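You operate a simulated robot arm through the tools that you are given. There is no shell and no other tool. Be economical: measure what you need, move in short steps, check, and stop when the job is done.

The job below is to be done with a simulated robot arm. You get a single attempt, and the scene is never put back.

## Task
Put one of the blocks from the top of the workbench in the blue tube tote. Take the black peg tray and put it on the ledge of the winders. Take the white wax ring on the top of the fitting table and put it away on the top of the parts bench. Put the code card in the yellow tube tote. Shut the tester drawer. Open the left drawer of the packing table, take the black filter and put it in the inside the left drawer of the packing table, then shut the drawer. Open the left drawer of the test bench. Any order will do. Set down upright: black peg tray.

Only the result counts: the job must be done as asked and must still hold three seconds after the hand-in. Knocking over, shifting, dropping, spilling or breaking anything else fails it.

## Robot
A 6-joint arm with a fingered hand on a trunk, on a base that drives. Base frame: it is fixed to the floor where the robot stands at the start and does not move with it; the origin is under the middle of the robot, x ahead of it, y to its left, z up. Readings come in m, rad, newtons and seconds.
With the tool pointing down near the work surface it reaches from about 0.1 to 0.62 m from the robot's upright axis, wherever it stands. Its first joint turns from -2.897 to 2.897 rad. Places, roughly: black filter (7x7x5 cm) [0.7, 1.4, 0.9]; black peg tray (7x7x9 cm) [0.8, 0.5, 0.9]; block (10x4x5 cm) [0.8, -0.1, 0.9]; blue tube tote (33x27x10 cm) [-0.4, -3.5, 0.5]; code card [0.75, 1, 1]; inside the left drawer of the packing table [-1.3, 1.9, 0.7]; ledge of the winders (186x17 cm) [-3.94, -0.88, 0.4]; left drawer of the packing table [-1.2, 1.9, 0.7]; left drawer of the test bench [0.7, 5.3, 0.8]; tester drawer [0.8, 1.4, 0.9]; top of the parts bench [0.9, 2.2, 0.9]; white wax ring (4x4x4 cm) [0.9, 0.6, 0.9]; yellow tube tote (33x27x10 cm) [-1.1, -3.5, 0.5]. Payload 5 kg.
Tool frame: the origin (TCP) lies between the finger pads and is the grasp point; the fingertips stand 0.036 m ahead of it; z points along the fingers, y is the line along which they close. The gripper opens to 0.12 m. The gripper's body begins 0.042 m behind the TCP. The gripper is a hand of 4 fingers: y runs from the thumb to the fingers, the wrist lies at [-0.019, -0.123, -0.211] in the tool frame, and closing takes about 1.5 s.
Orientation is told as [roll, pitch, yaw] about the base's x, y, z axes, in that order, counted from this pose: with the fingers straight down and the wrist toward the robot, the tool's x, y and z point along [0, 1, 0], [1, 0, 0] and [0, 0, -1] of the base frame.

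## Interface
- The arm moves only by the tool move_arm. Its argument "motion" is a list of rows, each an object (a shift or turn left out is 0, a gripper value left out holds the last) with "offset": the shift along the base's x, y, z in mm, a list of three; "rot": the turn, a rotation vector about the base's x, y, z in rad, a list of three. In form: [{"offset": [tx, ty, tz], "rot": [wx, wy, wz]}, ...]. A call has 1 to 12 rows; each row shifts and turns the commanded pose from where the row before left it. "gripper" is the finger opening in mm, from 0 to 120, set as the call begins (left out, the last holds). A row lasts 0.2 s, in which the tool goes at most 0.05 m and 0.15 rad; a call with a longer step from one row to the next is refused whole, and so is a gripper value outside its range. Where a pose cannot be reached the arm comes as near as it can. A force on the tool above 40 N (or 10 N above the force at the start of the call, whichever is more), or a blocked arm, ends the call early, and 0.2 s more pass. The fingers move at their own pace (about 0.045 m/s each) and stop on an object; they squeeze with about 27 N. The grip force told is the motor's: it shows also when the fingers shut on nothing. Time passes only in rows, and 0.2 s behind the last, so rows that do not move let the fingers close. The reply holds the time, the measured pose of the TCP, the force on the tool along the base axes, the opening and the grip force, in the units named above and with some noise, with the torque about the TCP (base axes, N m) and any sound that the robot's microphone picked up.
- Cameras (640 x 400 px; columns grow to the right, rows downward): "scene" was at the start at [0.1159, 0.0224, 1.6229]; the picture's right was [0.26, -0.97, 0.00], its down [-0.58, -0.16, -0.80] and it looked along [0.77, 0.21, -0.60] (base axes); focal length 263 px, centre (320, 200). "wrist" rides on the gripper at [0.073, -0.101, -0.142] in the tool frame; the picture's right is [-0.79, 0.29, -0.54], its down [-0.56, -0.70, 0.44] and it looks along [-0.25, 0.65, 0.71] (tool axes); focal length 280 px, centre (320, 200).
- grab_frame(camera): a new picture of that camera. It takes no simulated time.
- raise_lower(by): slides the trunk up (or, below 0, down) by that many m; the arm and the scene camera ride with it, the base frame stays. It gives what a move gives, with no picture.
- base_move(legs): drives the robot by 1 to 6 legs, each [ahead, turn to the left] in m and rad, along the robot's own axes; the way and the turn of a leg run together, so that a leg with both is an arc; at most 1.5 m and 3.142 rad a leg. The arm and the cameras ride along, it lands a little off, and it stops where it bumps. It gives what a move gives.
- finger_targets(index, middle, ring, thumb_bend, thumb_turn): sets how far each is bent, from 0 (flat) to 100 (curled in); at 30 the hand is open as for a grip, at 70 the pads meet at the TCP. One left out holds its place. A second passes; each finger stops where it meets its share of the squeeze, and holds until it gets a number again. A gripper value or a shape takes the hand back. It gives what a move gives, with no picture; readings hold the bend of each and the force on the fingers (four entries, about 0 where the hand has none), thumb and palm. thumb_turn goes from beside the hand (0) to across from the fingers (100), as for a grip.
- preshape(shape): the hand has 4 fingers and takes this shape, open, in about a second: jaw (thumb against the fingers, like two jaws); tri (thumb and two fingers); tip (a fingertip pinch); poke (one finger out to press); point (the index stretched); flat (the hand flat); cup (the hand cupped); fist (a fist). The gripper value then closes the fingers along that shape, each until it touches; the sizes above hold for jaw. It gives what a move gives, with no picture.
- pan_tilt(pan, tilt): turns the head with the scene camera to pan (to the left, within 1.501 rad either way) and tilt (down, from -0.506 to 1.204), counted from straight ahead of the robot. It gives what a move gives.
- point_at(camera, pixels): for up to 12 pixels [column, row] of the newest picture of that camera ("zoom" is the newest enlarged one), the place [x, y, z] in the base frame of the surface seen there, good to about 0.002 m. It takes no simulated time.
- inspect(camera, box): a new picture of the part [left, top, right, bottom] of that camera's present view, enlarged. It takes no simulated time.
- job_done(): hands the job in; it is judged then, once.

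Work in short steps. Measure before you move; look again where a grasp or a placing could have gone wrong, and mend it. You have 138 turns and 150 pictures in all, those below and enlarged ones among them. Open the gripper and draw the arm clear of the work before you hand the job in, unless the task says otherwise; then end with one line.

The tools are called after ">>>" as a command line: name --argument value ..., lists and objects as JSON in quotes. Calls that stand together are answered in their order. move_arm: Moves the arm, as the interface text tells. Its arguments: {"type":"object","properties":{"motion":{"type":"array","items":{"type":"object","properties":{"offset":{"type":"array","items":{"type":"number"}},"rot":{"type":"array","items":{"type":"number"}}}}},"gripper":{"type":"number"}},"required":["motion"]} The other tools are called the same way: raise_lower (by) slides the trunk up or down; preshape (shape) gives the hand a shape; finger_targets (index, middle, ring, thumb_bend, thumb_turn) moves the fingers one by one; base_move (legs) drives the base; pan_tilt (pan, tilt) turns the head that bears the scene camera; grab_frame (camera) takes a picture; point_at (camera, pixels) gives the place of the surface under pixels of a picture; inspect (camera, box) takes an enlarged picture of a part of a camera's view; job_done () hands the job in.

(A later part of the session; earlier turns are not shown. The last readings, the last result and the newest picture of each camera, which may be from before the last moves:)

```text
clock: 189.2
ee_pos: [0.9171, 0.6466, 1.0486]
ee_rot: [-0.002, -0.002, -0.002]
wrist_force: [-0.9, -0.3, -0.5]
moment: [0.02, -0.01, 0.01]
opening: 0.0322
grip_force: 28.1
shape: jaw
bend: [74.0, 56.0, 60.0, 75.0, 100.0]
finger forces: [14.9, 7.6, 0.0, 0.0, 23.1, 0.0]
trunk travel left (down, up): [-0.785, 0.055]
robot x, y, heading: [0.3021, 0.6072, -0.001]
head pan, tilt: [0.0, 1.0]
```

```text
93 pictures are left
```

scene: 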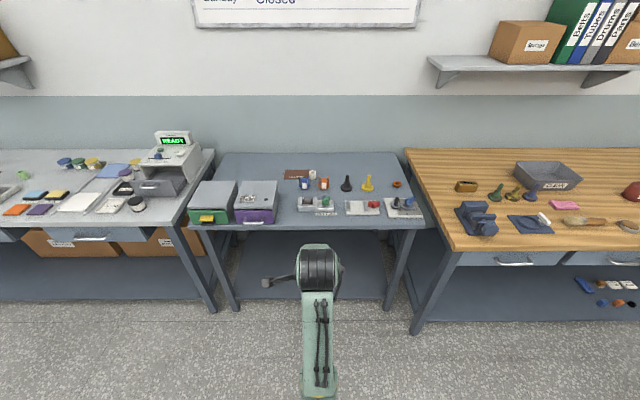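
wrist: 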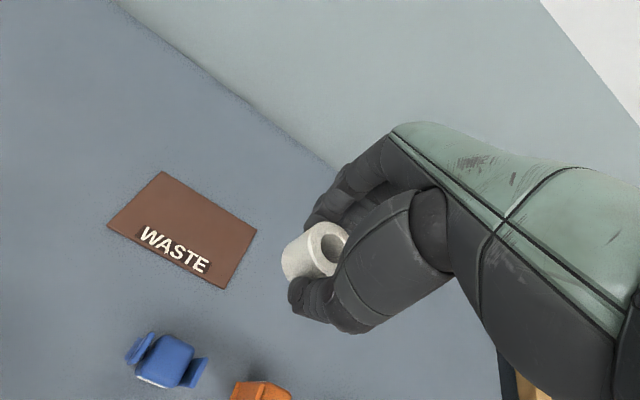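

Held. Travel to the parts bench at y≈2.1: back, turn left, forward, turn right; then look.

>>> base_move --legs '[[-0.65, 0], [0, 1.573], [1.45, 0], [0, -1.571]]'

>>> pan_tilt --pan 0 --tilt 0.6

>>> grab_frame --camera "scene"

```text
clock: 209.9
ee_pos: [0.2829, 2.0846, 1.0485]
ee_rot: [-0.003, -0.003, -0.029]
wrist_force: [1.1, 0.3, 0.3]
moment: [0.0, 0.02, 0.01]
opening: 0.0319
grip_force: 27.0
shape: jaw
bend: [74.0, 57.0, 60.0, 75.0, 100.0]
finger forces: [14.5, 7.8, 0.0, 0.0, 22.4, 0.1]
trunk travel left (down, up): [-0.785, 0.055]
robot x, y, heading: [-0.3361, 2.0622, -0.029]
head pan, tilt: [0.0, 1.0]
```

```text
clock: 210.7
ee_pos: [0.2825, 2.0846, 1.0472]
ee_rot: [-0.003, -0.001, -0.028]
wrist_force: [-0.3, -0.4, -0.6]
moment: [-0.02, -0.02, -0.03]
opening: 0.0318
grip_force: 27.0
shape: jaw
bend: [74.0, 57.0, 60.0, 75.0, 100.0]
finger forces: [14.5, 7.7, 0.0, 0.0, 22.4, 0.1]
trunk travel left (down, up): [-0.785, 0.055]
robot x, y, heading: [-0.333, 2.0607, -0.03]
head pan, tilt: [0.0, 0.6]
```

```text
92 pictures are left
```

scene: 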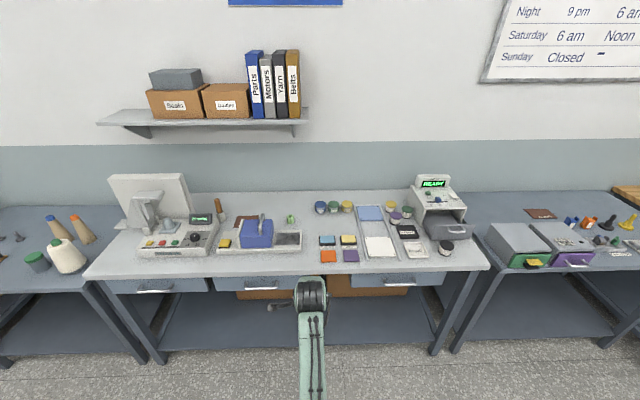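

Zoom on the bench to pick a free spot.

>>> inspect --camera "scene" --box '[200, 175, 490, 285]'

>>> point_at --camera "scene" --pixels '[[308, 250], [310, 230], [330, 228], [305, 218], [290, 218], [302, 248], [410, 262], [430, 262], [447, 245], [355, 222], [318, 262]]'

```text
2.21 times, centred on (345, 230) of scene
```

zoom: 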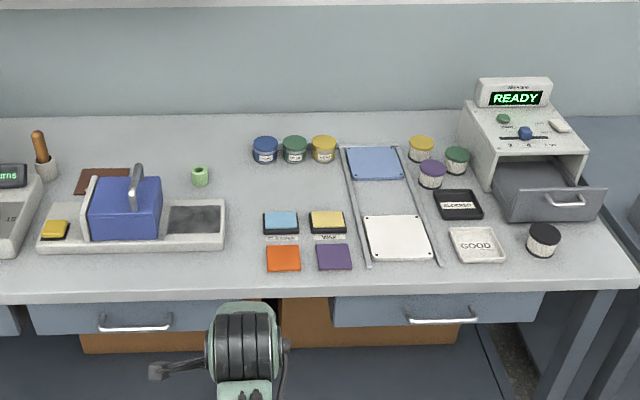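

```text
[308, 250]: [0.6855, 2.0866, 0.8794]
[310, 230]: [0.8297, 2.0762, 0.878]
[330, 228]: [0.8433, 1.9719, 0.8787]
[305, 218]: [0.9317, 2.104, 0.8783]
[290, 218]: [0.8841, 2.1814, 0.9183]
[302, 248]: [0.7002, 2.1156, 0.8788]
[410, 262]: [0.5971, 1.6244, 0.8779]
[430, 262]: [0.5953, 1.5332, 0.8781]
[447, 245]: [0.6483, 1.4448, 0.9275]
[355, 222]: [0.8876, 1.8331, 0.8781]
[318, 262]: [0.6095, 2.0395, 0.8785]
```

Free area near (0.82,2.03). Drive ahead 0.55 and position.

>>> base_move --legs '[[0.55, 0.03]]'

>>> grab_frame --camera "wrist"

```text
clock: 214.2
ee_pos: [0.8301, 2.0956, 1.048]
ee_rot: [-0.003, -0.001, 0.003]
wrist_force: [-0.1, 0.6, -0.3]
moment: [-0.01, -0.02, 0.01]
opening: 0.0318
grip_force: 27.4
shape: jaw
bend: [74.0, 57.0, 60.0, 75.0, 100.0]
finger forces: [14.5, 7.7, 0.1, 0.0, 22.5, 0.0]
trunk travel left (down, up): [-0.785, 0.055]
robot x, y, heading: [0.2137, 2.0552, 0.003]
head pan, tilt: [0.0, 0.6]
```

```text
90 pictures are left
```

wrist: 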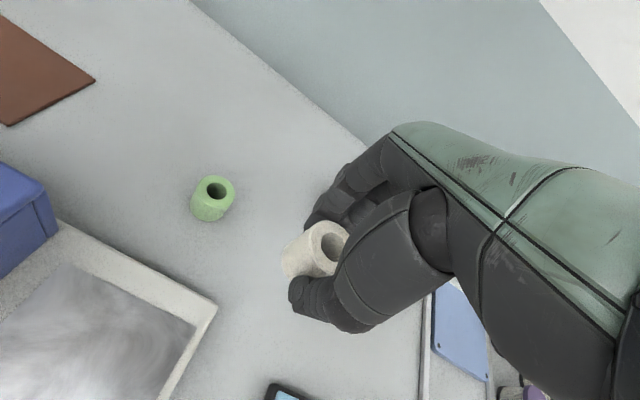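

Shift to y≈2.03 and lower to just above the bench.

>>> move_arm --motion '[{"offset": [0, -35, 0]}, {"offset": [0, -30, 0]}, {"offset": [0, 0, -40]}, {"offset": [0, 0, -40]}, {"offset": [0, 0, -35]}, {"offset": [0, 0, -7]}]'

>>> grab_frame --camera "wrist"

```text
clock: 215.6
ee_pos: [0.8298, 2.03, 0.9251]
ee_rot: [-0.003, -0.003, 0.0]
wrist_force: [0.1, 0.6, -0.4]
moment: [-0.02, -0.01, -0.01]
opening: 0.0317
grip_force: 27.0
shape: jaw
bend: [74.0, 57.0, 60.0, 75.0, 100.0]
finger forces: [14.6, 7.9, 0.1, 0.0, 22.6, 0.0]
trunk travel left (down, up): [-0.785, 0.055]
robot x, y, heading: [0.2156, 2.0513, 0.002]
head pan, tilt: [0.0, 0.6]
```

```text
89 pictures are left
```

wrist: 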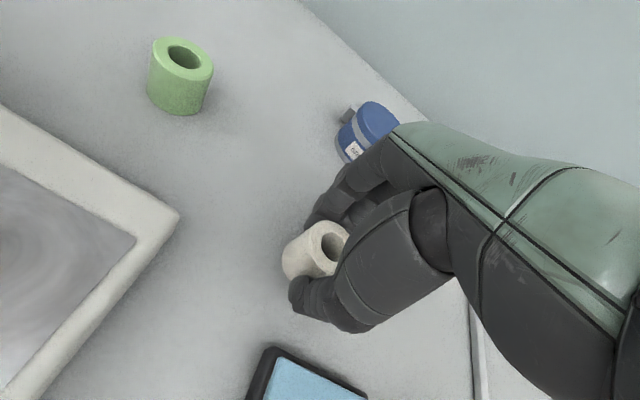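

>>> point_at --camera "wrist" --pixels '[[350, 148], [345, 175], [270, 350], [290, 285], [180, 215]]'

>>> move_arm --motion '[{"offset": [0, 0, -2]}]'

```text
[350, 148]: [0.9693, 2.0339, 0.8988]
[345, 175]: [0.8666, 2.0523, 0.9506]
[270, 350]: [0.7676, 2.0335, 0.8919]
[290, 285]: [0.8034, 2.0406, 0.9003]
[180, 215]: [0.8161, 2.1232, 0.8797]
```

```text
clock: 216.0
ee_pos: [0.8308, 2.032, 0.9236]
ee_rot: [-0.004, 0.0, 0.002]
wrist_force: [-0.1, 0.2, -1.2]
moment: [0.02, 0.01, 0.0]
opening: 0.0317
grip_force: 26.9
shape: jaw
bend: [74.0, 57.0, 60.0, 75.0, 100.0]
finger forces: [14.6, 7.9, 0.0, 0.2, 22.5, 0.0]
trunk travel left (down, up): [-0.785, 0.055]
robot x, y, heading: [0.2142, 2.0523, -0.004]
head pan, tilt: [0.0, 0.6]
```

Release to 60 mm and lift away.

>>> move_arm --motion '[{}, {}, {}, {}]' --gripper 58

>>> grab_frame --camera "wrist"

```text
clock: 217.0
ee_pos: [0.8303, 2.0317, 0.9247]
ee_rot: [-0.005, -0.002, 0.002]
wrist_force: [0.2, -0.3, -0.8]
moment: [-0.02, 0.02, 0.04]
opening: 0.0576
grip_force: 0.0
shape: jaw
bend: [74.0, 46.0, 43.0, 71.0, 100.0]
finger forces: [0.0, 0.0, 0.1, 0.0, 0.0, 0.0]
trunk travel left (down, up): [-0.785, 0.055]
robot x, y, heading: [0.2135, 2.0544, -0.0]
head pan, tilt: [0.0, 0.6]
```

```text
88 pictures are left
```

wrist: 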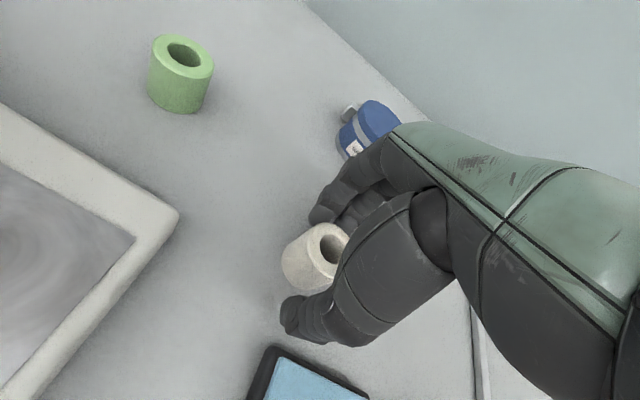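

Ring stands free. Lift straight up and check.

>>> move_arm --motion '[{"offset": [0, 0, 15]}, {"offset": [0, 0, 30]}, {"offset": [0, 0, 40]}, {"offset": [0, 0, 40]}, {"offset": [-30, 0, 20]}]'

>>> grab_frame --camera "wrist"

```text
clock: 218.2
ee_pos: [0.7984, 2.0311, 1.0698]
ee_rot: [-0.003, -0.002, 0.004]
wrist_force: [-0.6, -0.5, -0.3]
moment: [0.0, -0.02, 0.03]
opening: 0.0577
grip_force: 0.0
shape: jaw
bend: [74.0, 46.0, 43.0, 71.0, 100.0]
finger forces: [0.1, 0.0, 0.0, 0.0, 0.0, 0.1]
trunk travel left (down, up): [-0.785, 0.055]
robot x, y, heading: [0.2118, 2.057, 0.0]
head pan, tilt: [0.0, 0.6]
```

```text
87 pictures are left
```

wrist: 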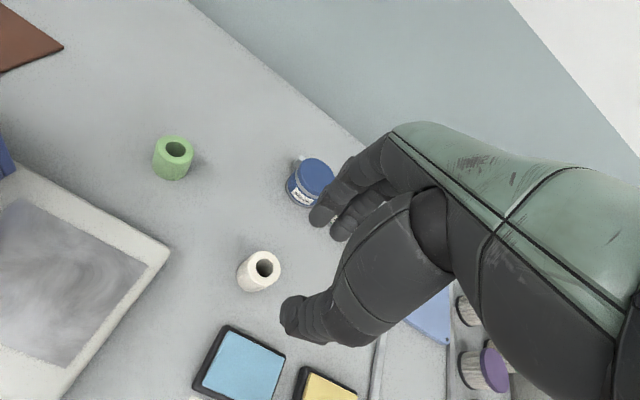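

Ring stored. Next the test-bench drawer at (0.7,5.3): back to x≈−0.3, go +y, face the bench.

>>> base_move --legs '[[-0.5, 0], [0, 1.571], [1.5, 0], [1.5, 0], [0, -1.571]]'

>>> pan_tilt --pan 0.1 --tilt 0.6

>>> grab_frame --camera "scene"

```text
clock: 245.9
ee_pos: [0.3088, 5.0019, 1.0689]
ee_rot: [-0.003, -0.002, -0.004]
wrist_force: [0.8, -1.2, -0.4]
moment: [0.0, 0.01, -0.01]
opening: 0.058
grip_force: 0.0
shape: jaw
bend: [74.0, 46.0, 43.0, 71.0, 100.0]
finger forces: [0.0, 0.0, 0.0, 0.1, 0.1, 0.1]
trunk travel left (down, up): [-0.785, 0.055]
robot x, y, heading: [-0.2784, 5.0296, -0.006]
head pan, tilt: [0.0, 0.6]
```

```text
clock: 246.6
ee_pos: [0.3085, 5.0014, 1.0697]
ee_rot: [-0.005, -0.002, -0.005]
wrist_force: [-0.5, -0.4, -0.5]
moment: [0.0, 0.01, -0.01]
opening: 0.0577
grip_force: 0.0
shape: jaw
bend: [74.0, 46.0, 43.0, 71.0, 100.0]
finger forces: [0.0, 0.0, 0.0, 0.0, 0.0, 0.0]
trunk travel left (down, up): [-0.785, 0.055]
robot x, y, heading: [-0.2784, 5.0302, -0.006]
head pan, tilt: [0.099, 0.6]
```

```text
86 pictures are left
```

scene: 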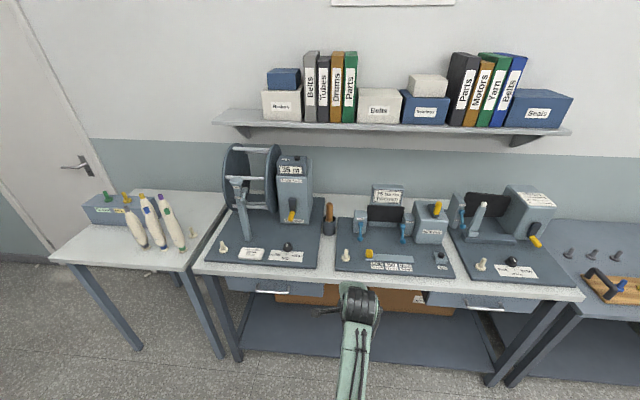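

Left drawer handle at (272,291). Zoom and measure.

>>> inspect --camera "scene" --box '[215, 250, 355, 320]'

>>> point_at --camera "zoom" --pixels '[[190, 185], [260, 192], [325, 193], [195, 175], [320, 178], [260, 170], [100, 150], [260, 120], [480, 170], [260, 215], [90, 165], [490, 230]]'

```text
4.57 times, centred on (285, 285) of scene
```

zoom: 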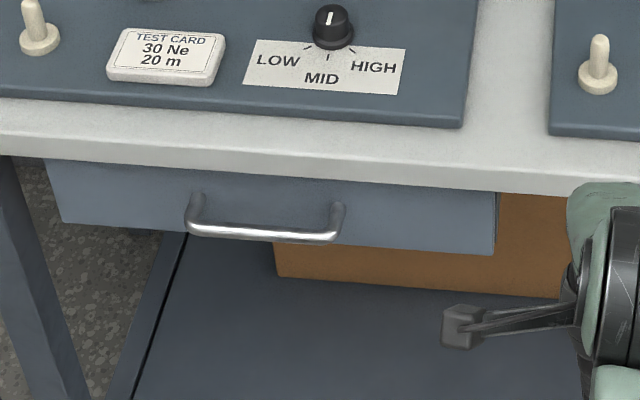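

```text
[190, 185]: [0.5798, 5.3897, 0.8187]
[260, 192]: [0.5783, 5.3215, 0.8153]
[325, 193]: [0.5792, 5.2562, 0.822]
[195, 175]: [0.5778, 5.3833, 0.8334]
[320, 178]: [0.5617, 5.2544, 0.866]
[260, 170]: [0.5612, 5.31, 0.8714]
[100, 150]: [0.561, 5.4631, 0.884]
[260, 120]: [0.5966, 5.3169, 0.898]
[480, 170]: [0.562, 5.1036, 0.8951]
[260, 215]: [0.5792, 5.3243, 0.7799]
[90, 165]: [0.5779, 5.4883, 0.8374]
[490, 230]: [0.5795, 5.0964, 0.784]
```

>>> point_at --camera "zoom" --pixels '[[188, 228], [230, 232], [260, 235], [300, 239], [330, 240], [260, 229], [190, 205], [340, 215]]'

```text
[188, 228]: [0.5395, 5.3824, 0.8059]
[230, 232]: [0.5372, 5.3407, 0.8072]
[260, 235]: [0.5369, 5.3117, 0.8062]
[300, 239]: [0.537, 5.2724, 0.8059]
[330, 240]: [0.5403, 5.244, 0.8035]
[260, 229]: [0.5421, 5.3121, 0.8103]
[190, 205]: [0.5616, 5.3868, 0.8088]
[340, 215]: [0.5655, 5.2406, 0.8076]
```

Handle bar: y 5.24–5.385, x≈0.541, z≈0.806; drawer front x 0.579. I'll grip it with fingers pointing forward. First line the base up with y≈5.31 and lower the trunk.

>>> base_move --legs '[[0, 1.577], [0.285, 0], [0, -1.571]]'

>>> raise_lower --by -0.4

>>> move_arm --motion '[{"offset": [6, 0, 14], "rot": [0, -0.145, 0]}, {"offset": [6, 0, 14], "rot": [0, -0.145, 0]}, {"offset": [6, 0, 14], "rot": [0, -0.145, 0]}, {"offset": [6, 0, 14], "rot": [0, -0.145, 0]}, {"offset": [6, 0, 14], "rot": [0, -0.145, 0]}, {"offset": [6, 0, 14], "rot": [0, -0.145, 0]}, {"offset": [6, 0, 14], "rot": [0, -0.145, 0]}, {"offset": [6, 0, 14], "rot": [0, -0.145, 0]}, {"offset": [6, 0, 14], "rot": [0, -0.145, 0]}, {"offset": [6, 0, 14], "rot": [0, -0.145, 0]}]' --gripper 85

>>> grab_frame --camera "wrist"

>>> grab_frame --camera "scene"

```text
clock: 257.8
ee_pos: [0.3107, 5.2865, 1.0678]
ee_rot: [-0.002, -0.001, -0.004]
wrist_force: [1.4, 0.5, -0.1]
moment: [0.02, 0.04, 0.01]
opening: 0.0579
grip_force: 0.1
shape: jaw
bend: [74.0, 46.0, 43.0, 71.0, 100.0]
finger forces: [0.1, 0.1, 0.0, 0.1, 0.1, 0.0]
trunk travel left (down, up): [-0.785, 0.055]
robot x, y, heading: [-0.2735, 5.3155, -0.005]
head pan, tilt: [0.099, 0.6]
```

```text
clock: 261.6
ee_pos: [0.3107, 5.286, 0.6688]
ee_rot: [-0.004, -0.002, -0.004]
wrist_force: [-0.4, -0.4, -0.8]
moment: [-0.01, -0.01, 0.01]
opening: 0.0576
grip_force: 0.0
shape: jaw
bend: [74.0, 46.0, 43.0, 71.0, 100.0]
finger forces: [0.0, 0.1, 0.0, 0.1, 0.1, 0.0]
trunk travel left (down, up): [-0.385, 0.455]
robot x, y, heading: [-0.2743, 5.3181, -0.009]
head pan, tilt: [0.099, 0.6]
```

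```text
clock: 264.0
ee_pos: [0.3761, 5.3224, 0.7472]
ee_rot: [-0.484, -1.12, 0.563]
wrist_force: [-0.1, 1.1, -0.3]
moment: [0.01, 0.01, 0.0]
opening: 0.0849
grip_force: 0.0
shape: jaw
bend: [27.0, 37.0, 34.0, 59.0, 99.0]
finger forces: [0.1, 0.0, 0.0, 0.0, 0.0, 0.1]
out of reach, approached as far as the arm can: row 9
trunk travel left (down, up): [-0.385, 0.455]
robot x, y, heading: [-0.277, 5.3163, -0.008]
head pan, tilt: [0.099, 0.6]
stopped in row 10: the arm was blocked; the commanded pose is now the measured one
```

```text
84 pictures are left
```

wrist: 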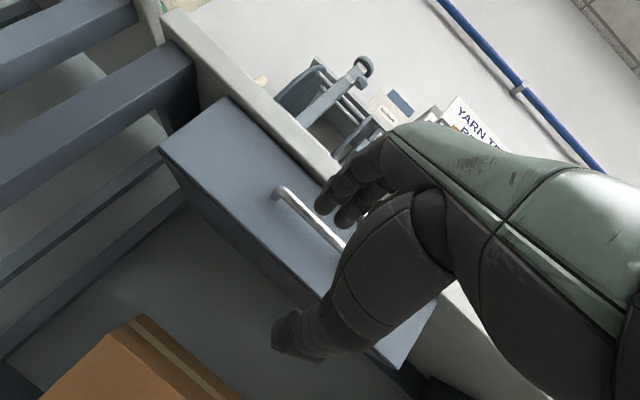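

```text
83 pictures are left
```

scene: 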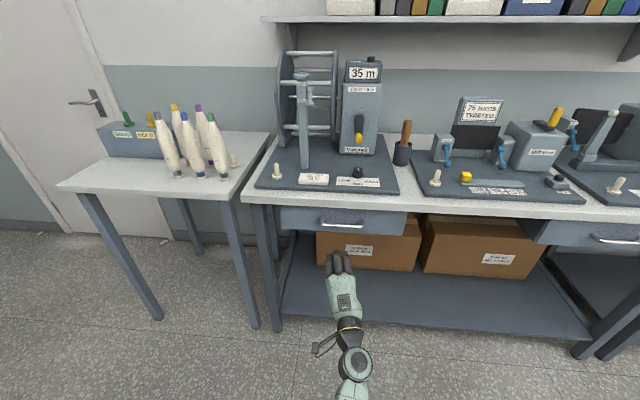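

The hand now points forward (≈22° down) with a ~13° twist. I try to remove the twist about the approach axis.

>>> move_arm --motion '[{"offset": [0, 0, 10], "rot": [0.11, 0.004, -0.046]}, {"offset": [0, 0, 10], "rot": [0.11, 0.004, -0.046]}]'

>>> grab_frame --camera "wrist"

```text
clock: 264.6
ee_pos: [0.3752, 5.3234, 0.7663]
ee_rot: [0.045, -1.173, -0.015]
wrist_force: [-1.0, 0.8, -0.6]
moment: [-0.03, -0.01, 0.01]
opening: 0.0848
grip_force: 0.0
shape: jaw
bend: [27.0, 37.0, 34.0, 59.0, 99.0]
finger forces: [0.0, 0.1, 0.0, 0.0, 0.0, 0.0]
trunk travel left (down, up): [-0.385, 0.455]
robot x, y, heading: [-0.2746, 5.3158, -0.006]
head pan, tilt: [0.099, 0.6]
```

```text
82 pictures are left
```

wrist: 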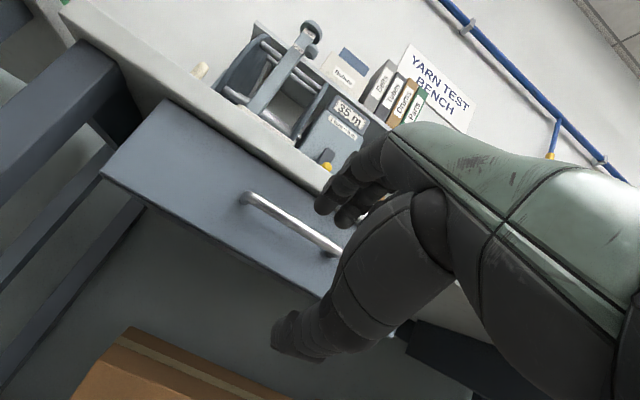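

Clean orientation now (pitch −1.17). Raise to z≈0.814, y≈5.313, then drive ahead toward the bar, leaving a few cm.

>>> move_arm --motion '[{"offset": [0, -5, 25], "rot": [-0.02, 0, 0]}, {"offset": [0, -5, 23], "rot": [-0.02, 0, 0.015]}]'

>>> base_move --legs '[[0.1, 0.005]]'

>>> grab_frame --camera "wrist"

>>> inspect --camera "scene" --box '[250, 170, 450, 320]'

```text
clock: 265.2
ee_pos: [0.3734, 5.317, 0.8202]
ee_rot: [0.125, -1.184, -0.046]
wrist_force: [0.5, -0.5, -1.3]
moment: [0.0, -0.09, 0.11]
opening: 0.0848
grip_force: 0.1
shape: jaw
bend: [27.0, 37.0, 34.0, 59.0, 99.0]
finger forces: [0.1, 0.0, 0.1, 0.0, 0.0, 0.1]
trunk travel left (down, up): [-0.385, 0.455]
robot x, y, heading: [-0.2771, 5.3159, -0.007]
head pan, tilt: [0.099, 0.6]
```

```text
clock: 266.4
ee_pos: [0.4757, 5.3159, 0.8151]
ee_rot: [-0.062, -1.174, 0.102]
wrist_force: [0.1, 0.0, -0.1]
moment: [0.03, 0.0, 0.05]
opening: 0.085
grip_force: 0.0
shape: jaw
bend: [27.0, 37.0, 34.0, 59.0, 99.0]
finger forces: [0.1, 0.0, 0.0, 0.1, 0.1, 0.0]
trunk travel left (down, up): [-0.385, 0.455]
robot x, y, heading: [-0.1738, 5.3156, 0.0]
head pan, tilt: [0.099, 0.6]
```

```text
81 pictures are left
```

wrist: 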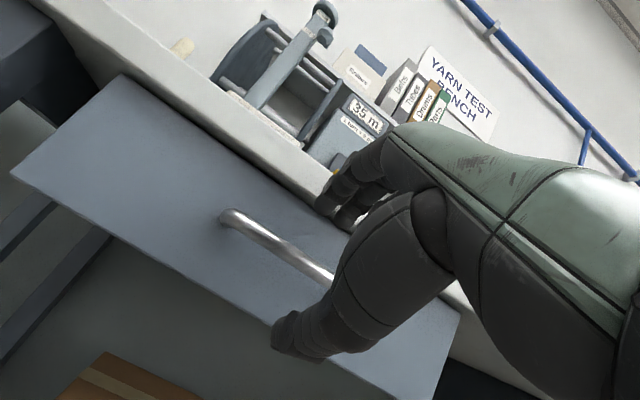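

```text
2.67 times, centred on (350, 245) of scene
```

zoom: 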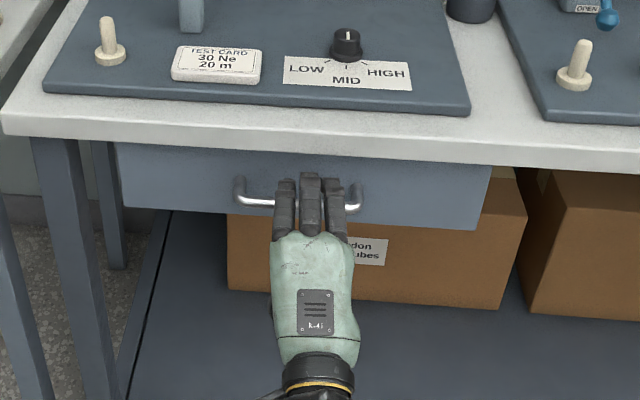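

Fingers are lined up above the bar. Advance the arm 45 mm and check.

>>> move_arm --motion '[{"offset": [22, 0, 0]}, {"offset": [22, 0, 0]}]'

>>> grab_frame --camera "wrist"

>>> inspect --camera "scene" --box '[290, 190, 410, 280]'

```text
clock: 267.0
ee_pos: [0.5151, 5.3152, 0.8169]
ee_rot: [-0.064, -1.174, 0.103]
wrist_force: [-28.1, 0.8, -1.7]
moment: [0.05, -1.31, -0.37]
opening: 0.0816
grip_force: 0.1
shape: jaw
bend: [27.0, 40.0, 36.0, 59.0, 99.0]
finger forces: [0.0, 24.9, 3.7, 0.1, 0.1, 0.0]
trunk travel left (down, up): [-0.385, 0.455]
robot x, y, heading: [-0.1793, 5.3146, -0.005]
head pan, tilt: [0.099, 0.6]
```

```text
79 pictures are left
```

wrist: 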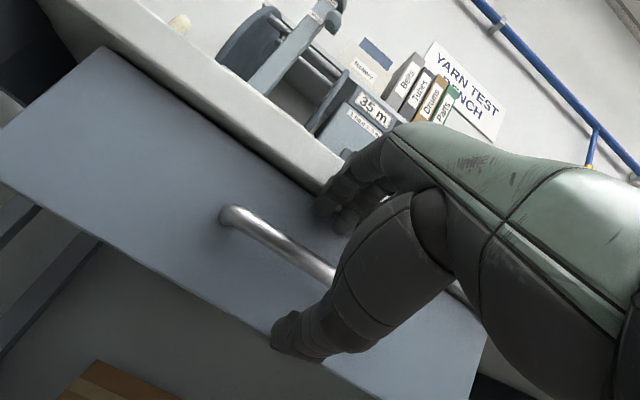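

```text
4.44 times, centred on (350, 235) of scene
```

zoom: 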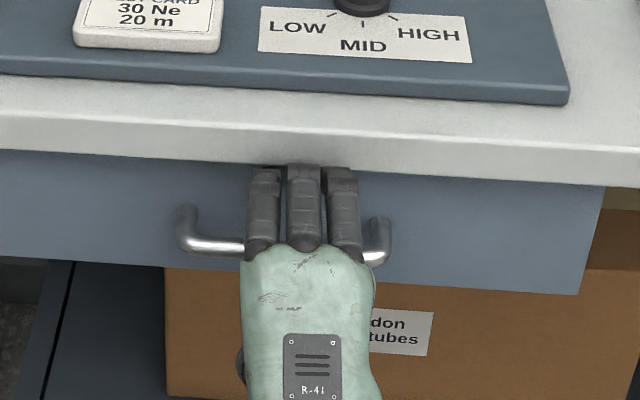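

The longest finger touches the drawer front. Back off 6 mm and close around the bar.

>>> move_arm --motion '[{"offset": [-8, 0, 0]}]'

>>> move_arm --motion '[{}, {}, {}, {}, {}, {}, {}, {}, {}, {}]' --gripper 5

>>> grab_frame --camera "wrist"

```text
clock: 267.4
ee_pos: [0.513, 5.3159, 0.8153]
ee_rot: [-0.065, -1.173, 0.106]
wrist_force: [-1.5, -0.1, -1.0]
moment: [0.03, -0.01, 0.01]
opening: 0.0835
grip_force: 0.1
shape: jaw
bend: [27.0, 38.0, 35.0, 59.0, 99.0]
finger forces: [0.0, 1.4, 0.1, 0.0, 0.1, 0.0]
trunk travel left (down, up): [-0.385, 0.455]
robot x, y, heading: [-0.1731, 5.3132, -0.0]
head pan, tilt: [0.099, 0.6]
```

```text
clock: 269.6
ee_pos: [0.5109, 5.3164, 0.8167]
ee_rot: [-0.065, -1.175, 0.103]
wrist_force: [-1.2, -0.3, 4.9]
moment: [-0.07, -0.15, 0.04]
opening: 0.0064
grip_force: 26.9
shape: jaw
bend: [71.0, 66.0, 69.0, 72.0, 100.0]
finger forces: [13.9, 6.9, 2.6, 0.0, 19.4, 0.0]
trunk travel left (down, up): [-0.385, 0.455]
robot x, y, heading: [-0.1736, 5.3131, -0.002]
head pan, tilt: [0.099, 0.6]
```

```text
77 pictures are left
```

wrist: 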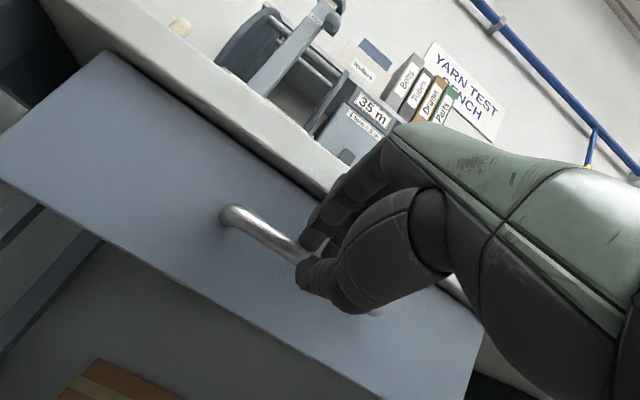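

Bar gripped (opening 6 mm, all fingers loaded). Pull by driving back 0.12.

>>> base_move --legs '[[-0.12, 0]]'

>>> grab_frame --camera "scene"

```text
clock: 270.9
ee_pos: [0.3912, 5.3154, 0.8156]
ee_rot: [-0.064, -1.174, 0.104]
wrist_force: [0.2, -0.2, 0.8]
moment: [0.0, 0.04, 0.0]
opening: 0.0051
grip_force: 27.4
shape: jaw
bend: [71.0, 71.0, 70.0, 75.0, 100.0]
finger forces: [0.0, 0.1, 0.1, 0.0, 0.0, 0.0]
trunk travel left (down, up): [-0.385, 0.455]
robot x, y, heading: [-0.2948, 5.3145, -0.002]
head pan, tilt: [0.099, 0.6]
```

```text
76 pictures are left
```

scene: 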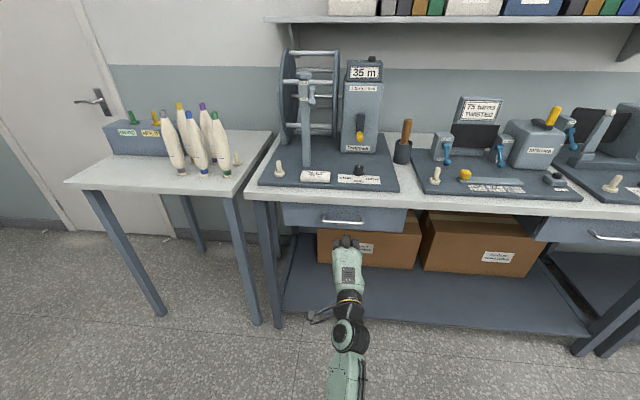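

It slipped off. Check whether the drawer moved, and preshape fingers half-closed so the bar can sit deeper.

>>> inspect --camera "scene" --box '[270, 190, 420, 270]'

>>> point_at --camera "zoom" --pixels '[[100, 90], [500, 100], [260, 131], [300, 131], [350, 132]]'

>>> finger_targets --index 50 --middle 50 --ring 49 --thumb_bend 66 --thumb_turn 100

>>> grab_frame --camera "wrist"

```text
4.27 times, centred on (345, 230) of scene
```

zoom: 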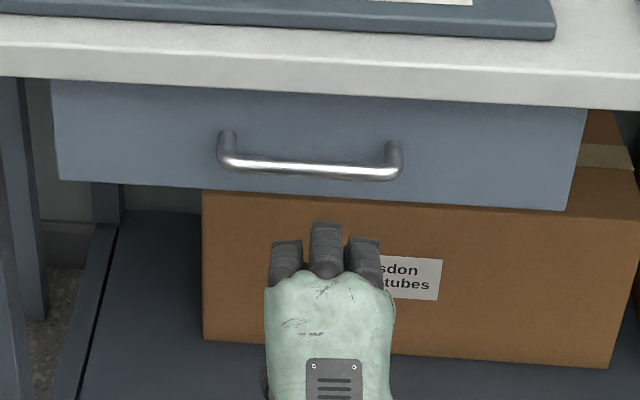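

```text
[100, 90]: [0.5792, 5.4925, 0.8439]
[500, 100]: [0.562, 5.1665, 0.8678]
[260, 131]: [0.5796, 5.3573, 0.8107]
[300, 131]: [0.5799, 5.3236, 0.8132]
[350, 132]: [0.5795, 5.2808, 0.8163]
```

```text
clock: 271.9
ee_pos: [0.3921, 5.3167, 0.8155]
ee_rot: [-0.063, -1.173, 0.102]
wrist_force: [0.5, 0.4, -0.1]
moment: [-0.01, 0.03, 0.02]
opening: 0.0396
grip_force: 0.1
shape: fingers
bend: [50.0, 50.0, 49.0, 66.0, 100.0]
finger forces: [0.0, 0.0, 0.1, 0.0, 0.0, 0.0]
trunk travel left (down, up): [-0.385, 0.455]
robot x, y, heading: [-0.2952, 5.3117, 0.001]
head pan, tilt: [0.099, 0.6]
```

```text
74 pictures are left
```

wrist: 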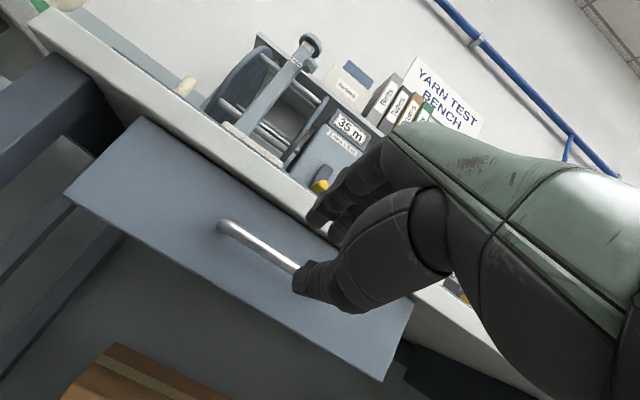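

Drawer unmoved; fingers now leave a 40 mm gap. Raise 5 mm, drive 0.09 ahead, then feed forward slowly.

>>> move_arm --motion '[{"offset": [0, -2, 5]}]'

>>> base_move --legs '[[0.09, 0]]'

>>> move_arm --motion '[{"offset": [15, 0, 0]}, {"offset": [15, 0, 0]}, {"offset": [13, 0, 0]}]'

>>> grab_frame --camera "wrist"

```text
clock: 272.3
ee_pos: [0.391, 5.3142, 0.8203]
ee_rot: [-0.062, -1.172, 0.101]
wrist_force: [-0.6, 0.4, 0.8]
moment: [-0.02, -0.02, -0.01]
opening: 0.0399
grip_force: 0.0
shape: fingers
bend: [50.0, 50.0, 49.0, 66.0, 100.0]
finger forces: [0.1, 0.0, 0.0, 0.0, 0.0, 0.0]
trunk travel left (down, up): [-0.385, 0.455]
robot x, y, heading: [-0.2973, 5.3148, -0.005]
head pan, tilt: [0.099, 0.6]
```

```text
clock: 273.4
ee_pos: [0.4834, 5.3129, 0.8189]
ee_rot: [-0.063, -1.172, 0.102]
wrist_force: [0.3, -0.3, 0.0]
moment: [-0.01, -0.01, -0.01]
opening: 0.0402
grip_force: 0.0
shape: fingers
bend: [50.0, 50.0, 49.0, 66.0, 100.0]
finger forces: [0.0, 0.1, 0.1, 0.0, 0.0, 0.1]
trunk travel left (down, up): [-0.385, 0.455]
robot x, y, heading: [-0.203, 5.3152, -0.008]
head pan, tilt: [0.099, 0.6]
```

```text
clock: 274.2
ee_pos: [0.5246, 5.3132, 0.8175]
ee_rot: [-0.063, -1.17, 0.105]
wrist_force: [-24.9, 0.7, -10.9]
moment: [0.26, -0.49, -0.2]
opening: 0.0436
grip_force: 13.8
shape: fingers
bend: [51.0, 55.0, 52.0, 64.0, 100.0]
finger forces: [8.3, 11.2, 5.9, 0.0, 3.9, 0.1]
trunk travel left (down, up): [-0.385, 0.455]
robot x, y, heading: [-0.2066, 5.3156, 0.006]
head pan, tilt: [0.099, 0.6]
```

```text
73 pictures are left
```

wrist: 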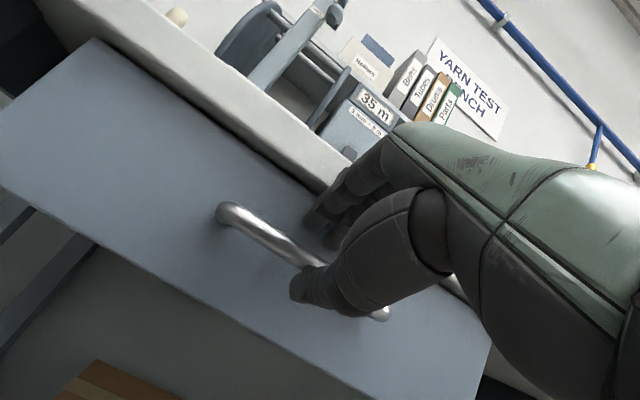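

Fingers touch the front behind the bar. Now curl all fingers hard around the bar.

>>> finger_targets --index 95 --middle 95 --ring 95 --thumb_bend 80

>>> grab_frame --camera "wrist"

```text
clock: 275.2
ee_pos: [0.5278, 5.3138, 0.8159]
ee_rot: [-0.063, -1.171, 0.101]
wrist_force: [2.5, -4.3, -13.7]
moment: [-0.3, 0.27, 0.23]
opening: 0.0079
grip_force: 26.3
shape: fingers
bend: [74.0, 73.0, 73.0, 69.0, 100.0]
finger forces: [8.6, 9.0, 9.2, 0.1, 26.4, 0.0]
trunk travel left (down, up): [-0.385, 0.455]
robot x, y, heading: [-0.2061, 5.3118, -0.002]
head pan, tilt: [0.099, 0.6]
```

```text
72 pictures are left
```

wrist: 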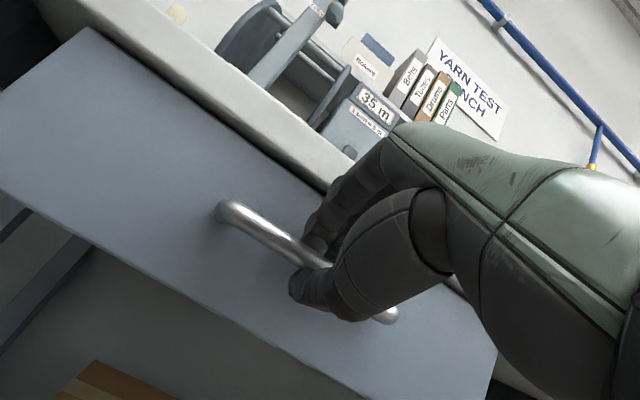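

Deeper, balanced grip now. Pull slowly with the arm a few cm first to feel it.

>>> move_arm --motion '[{"offset": [-8, 0, 0]}, {"offset": [-8, 0, 0]}, {"offset": [-8, 0, 0]}, {"offset": [-8, 0, 0]}, {"offset": [-8, 0, 0]}]'

>>> grab_frame --camera "wrist"

```text
clock: 276.4
ee_pos: [0.486, 5.3138, 0.8182]
ee_rot: [-0.06, -1.17, 0.101]
wrist_force: [-0.7, -5.5, -14.1]
moment: [-0.32, 0.29, 0.22]
opening: 0.0076
grip_force: 25.7
shape: fingers
bend: [74.0, 73.0, 73.0, 69.0, 100.0]
finger forces: [7.9, 8.5, 8.6, 0.1, 26.8, 0.0]
trunk travel left (down, up): [-0.385, 0.455]
robot x, y, heading: [-0.2055, 5.3138, 0.004]
head pan, tilt: [0.099, 0.6]
```

```text
71 pictures are left
```

wrist: 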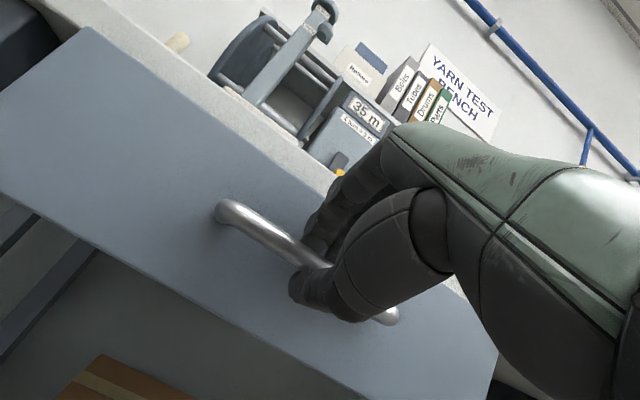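

The drawer moves with the hand. Continue by driving back 0.2.

>>> base_move --legs '[[-0.2, 0]]'

>>> grab_frame --camera "scene"

```text
clock: 278.1
ee_pos: [0.2858, 5.3138, 0.8194]
ee_rot: [-0.061, -1.171, 0.1]
wrist_force: [1.3, -10.3, -14.9]
moment: [-0.39, 0.24, 0.1]
opening: 0.0077
grip_force: 25.6
shape: fingers
bend: [74.0, 73.0, 73.0, 68.0, 100.0]
finger forces: [7.7, 8.3, 8.2, 0.0, 26.8, 0.1]
trunk travel left (down, up): [-0.385, 0.455]
robot x, y, heading: [-0.4051, 5.3129, 0.003]
head pan, tilt: [0.099, 0.6]
```

```text
70 pictures are left
```

scene: 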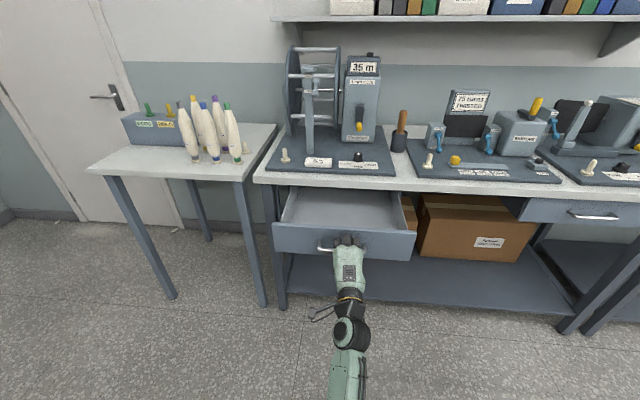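

Open by 24 cm. Pull a little more with the arm to see if there's further travel.

>>> move_arm --motion '[{"offset": [-10, 0, 0]}, {"offset": [-10, 0, 0]}, {"offset": [-10, 0, 0]}, {"offset": [-10, 0, 0]}, {"offset": [-10, 0, 0]}]'

```text
clock: 279.3
ee_pos: [0.2368, 5.3124, 0.8186]
ee_rot: [-0.062, -1.171, 0.1]
wrist_force: [-0.6, -7.2, -10.1]
moment: [-0.38, 0.23, 0.11]
opening: 0.0075
grip_force: 25.1
shape: fingers
bend: [74.0, 73.0, 73.0, 69.0, 100.0]
finger forces: [7.4, 8.4, 8.9, 0.1, 25.3, 0.0]
trunk travel left (down, up): [-0.385, 0.455]
robot x, y, heading: [-0.4039, 5.3153, -0.004]
head pan, tilt: [0.099, 0.6]
```

Open by 29 cm — enough. Release with a modest opening and retreat.

>>> finger_targets --index 45 --middle 46 --ring 45 --thumb_bend 55

>>> move_arm --motion '[{"offset": [-10, 0, 3]}, {"offset": [-15, 0, 0]}, {"offset": [-20, 0, 0]}, {"offset": [-20, 0, 0]}]'

>>> grab_frame --camera "scene"

```text
clock: 280.3
ee_pos: [0.2351, 5.314, 0.8207]
ee_rot: [-0.065, -1.172, 0.104]
wrist_force: [0.0, 0.0, -0.1]
moment: [0.0, 0.0, 0.0]
opening: 0.0638
grip_force: 0.0
shape: fingers
bend: [45.0, 46.0, 45.0, 55.0, 100.0]
finger forces: [0.0, 0.1, 0.0, 0.0, 0.0, 0.0]
trunk travel left (down, up): [-0.385, 0.455]
robot x, y, heading: [-0.403, 5.3144, -0.001]
head pan, tilt: [0.099, 0.6]
```

```text
clock: 281.3
ee_pos: [0.1699, 5.3145, 0.823]
ee_rot: [-0.065, -1.175, 0.102]
wrist_force: [-0.5, -0.6, 0.6]
moment: [-0.01, 0.0, -0.04]
opening: 0.0634
grip_force: 0.1
shape: fingers
bend: [45.0, 46.0, 45.0, 55.0, 100.0]
finger forces: [0.0, 0.1, 0.0, 0.0, 0.0, 0.1]
trunk travel left (down, up): [-0.385, 0.455]
robot x, y, heading: [-0.4069, 5.3141, -0.001]
head pan, tilt: [0.099, 0.6]
```

```text
69 pictures are left
```

scene: 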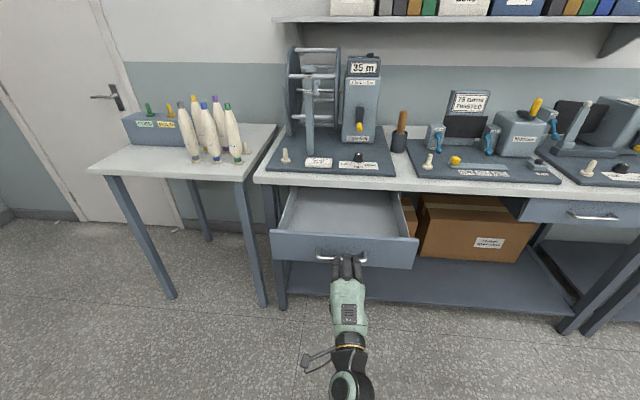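

Drawer open. Now drive to face the packing table's left drawer at (−1.1,1.9).

>>> base_move --legs '[[-0.1, 0], [0, -1.467], [1.4, 0], [1.4, 0], [0.588, 0], [0, -1.674]]'

>>> pan_tilt --pan 0 --tilt 0.65

>>> grab_frame --camera "scene"

```text
clock: 309.5
ee_pos: [-0.766, 1.9379, 0.8236]
ee_rot: [-0.065, -1.174, -3.051]
wrist_force: [-0.3, 0.1, 0.3]
moment: [0.04, 0.01, 0.0]
opening: 0.0635
grip_force: 0.1
shape: fingers
bend: [45.0, 46.0, 45.0, 55.0, 100.0]
finger forces: [0.1, 0.0, 0.0, 0.0, 0.0, 0.0]
trunk travel left (down, up): [-0.385, 0.455]
robot x, y, heading: [-0.1934, 1.9312, 3.127]
head pan, tilt: [0.099, 0.6]
```

```text
clock: 310.1
ee_pos: [-0.766, 1.9379, 0.8243]
ee_rot: [-0.065, -1.172, -3.051]
wrist_force: [0.4, 0.3, 0.2]
moment: [-0.02, 0.01, 0.02]
opening: 0.0638
grip_force: 0.1
shape: fingers
bend: [45.0, 46.0, 45.0, 55.0, 100.0]
finger forces: [0.0, 0.1, 0.0, 0.0, 0.0, 0.0]
trunk travel left (down, up): [-0.385, 0.455]
robot x, y, heading: [-0.1935, 1.931, 3.13]
head pan, tilt: [0.0, 0.649]
```

```text
68 pictures are left
```

scene: 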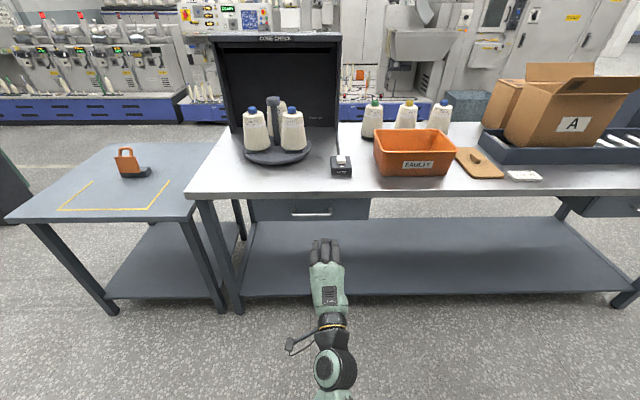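

Drawer handle at (310,213). Zoom and measure.

>>> inspect --camera "scene" --box '[240, 180, 390, 240]'

>>> point_at --camera "zoom" --pixels '[[230, 120], [300, 110], [230, 140], [300, 139], [350, 135], [380, 140], [385, 125], [225, 150], [130, 115], [500, 110], [300, 50], [300, 165]]'

```text
4.27 times, centred on (315, 210) of scene
```

zoom: 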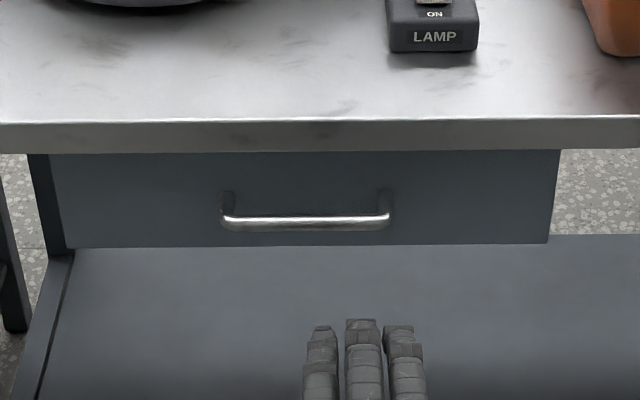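

```text
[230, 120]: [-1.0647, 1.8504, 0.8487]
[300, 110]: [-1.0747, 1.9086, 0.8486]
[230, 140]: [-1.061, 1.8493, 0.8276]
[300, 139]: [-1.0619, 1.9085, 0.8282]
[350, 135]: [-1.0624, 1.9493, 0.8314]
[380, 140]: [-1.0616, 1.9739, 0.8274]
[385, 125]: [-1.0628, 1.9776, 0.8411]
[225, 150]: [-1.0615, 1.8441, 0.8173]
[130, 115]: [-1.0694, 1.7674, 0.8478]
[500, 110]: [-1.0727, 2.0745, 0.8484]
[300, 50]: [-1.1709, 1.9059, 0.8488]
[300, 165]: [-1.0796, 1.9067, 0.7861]
```

>>> point_at --camera "zoom" --pixels '[[225, 222], [250, 221], [280, 221], [310, 221], [350, 220], [385, 218], [310, 215], [310, 227], [310, 205], [310, 238]]'

```text
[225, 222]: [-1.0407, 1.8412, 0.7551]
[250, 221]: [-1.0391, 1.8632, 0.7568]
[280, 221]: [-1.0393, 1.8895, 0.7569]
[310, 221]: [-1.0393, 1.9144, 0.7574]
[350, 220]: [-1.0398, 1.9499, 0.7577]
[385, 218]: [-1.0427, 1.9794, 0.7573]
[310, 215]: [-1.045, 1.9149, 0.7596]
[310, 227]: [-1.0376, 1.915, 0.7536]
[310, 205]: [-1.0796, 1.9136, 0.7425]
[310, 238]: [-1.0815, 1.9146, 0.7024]
```

Bar: z≈0.755, y centre ≈1.912, x≈−1.043, same shape as before. Set fingers, lower trunk 57 mm, align y, drive ahead.

>>> finger_targets --index 50 --middle 50 --ring 49 --thumb_bend 66

>>> raise_lower --by -0.055

>>> base_move --legs '[[0.21, 0.012]]'

>>> grab_frame --camera "wrist"

```text
clock: 311.1
ee_pos: [-0.7663, 1.9378, 0.8231]
ee_rot: [-0.064, -1.173, -3.052]
wrist_force: [-0.5, -0.1, -0.1]
moment: [-0.01, 0.0, 0.02]
opening: 0.041
grip_force: 0.0
shape: fingers
bend: [50.0, 50.0, 49.0, 66.0, 100.0]
finger forces: [0.0, 0.0, 0.0, 0.1, 0.0, 0.0]
trunk travel left (down, up): [-0.385, 0.455]
robot x, y, heading: [-0.194, 1.9293, 3.124]
head pan, tilt: [0.0, 0.649]
```

```text
clock: 312.1
ee_pos: [-0.7656, 1.9381, 0.7691]
ee_rot: [-0.064, -1.173, -3.051]
wrist_force: [-0.5, -0.4, 0.1]
moment: [0.0, 0.02, 0.02]
opening: 0.0411
grip_force: 0.0
shape: fingers
bend: [50.0, 50.0, 49.0, 66.0, 100.0]
finger forces: [0.0, 0.1, 0.1, 0.0, 0.1, 0.0]
trunk travel left (down, up): [-0.33, 0.51]
robot x, y, heading: [-0.1928, 1.9308, 3.128]
head pan, tilt: [0.0, 0.649]
```

```text
clock: 313.9
ee_pos: [-0.9755, 1.9328, 0.7689]
ee_rot: [-0.065, -1.173, -3.041]
wrist_force: [-0.7, -0.5, 0.1]
moment: [0.02, 0.01, 0.01]
opening: 0.041
grip_force: 0.1
shape: fingers
bend: [50.0, 50.0, 49.0, 66.0, 100.0]
finger forces: [0.0, 0.0, 0.1, 0.1, 0.0, 0.2]
trunk travel left (down, up): [-0.33, 0.51]
robot x, y, heading: [-0.4022, 1.9297, 3.137]
head pan, tilt: [0.0, 0.649]
```

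```text
66 pictures are left
```

wrist: 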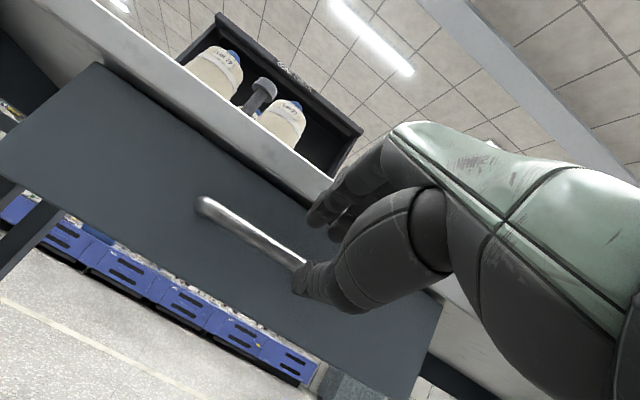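

Aligned like before; shift y −20 mm and feed forward ~50 mm.

>>> move_arm --motion '[{"offset": [-5, -20, 2]}, {"offset": [-15, 0, 0]}, {"offset": [-15, 0, 0]}, {"offset": [-16, 0, 0]}]'

>>> grab_frame --camera "wrist"

```text
clock: 314.9
ee_pos: [-1.0269, 1.9128, 0.7679]
ee_rot: [-0.065, -1.168, -3.04]
wrist_force: [9.0, 0.9, -6.2]
moment: [-0.1, 0.02, -0.09]
opening: 0.0445
grip_force: 5.4
shape: fingers
bend: [50.0, 53.0, 49.0, 64.0, 100.0]
finger forces: [0.0, 6.5, 0.7, 0.0, 3.5, 0.0]
trunk travel left (down, up): [-0.33, 0.51]
robot x, y, heading: [-0.4, 1.9329, 3.142]
head pan, tilt: [0.0, 0.649]
```

```text
65 pictures are left
```

wrist: 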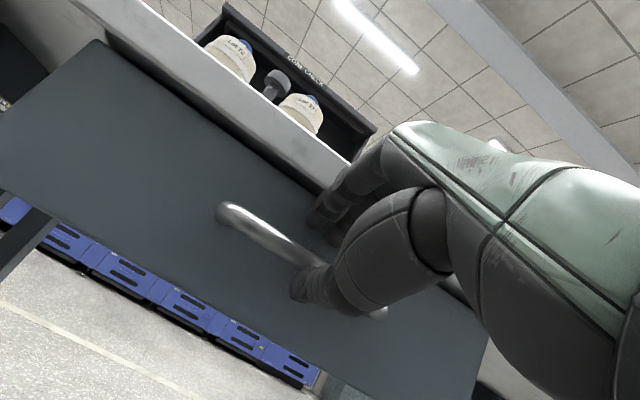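

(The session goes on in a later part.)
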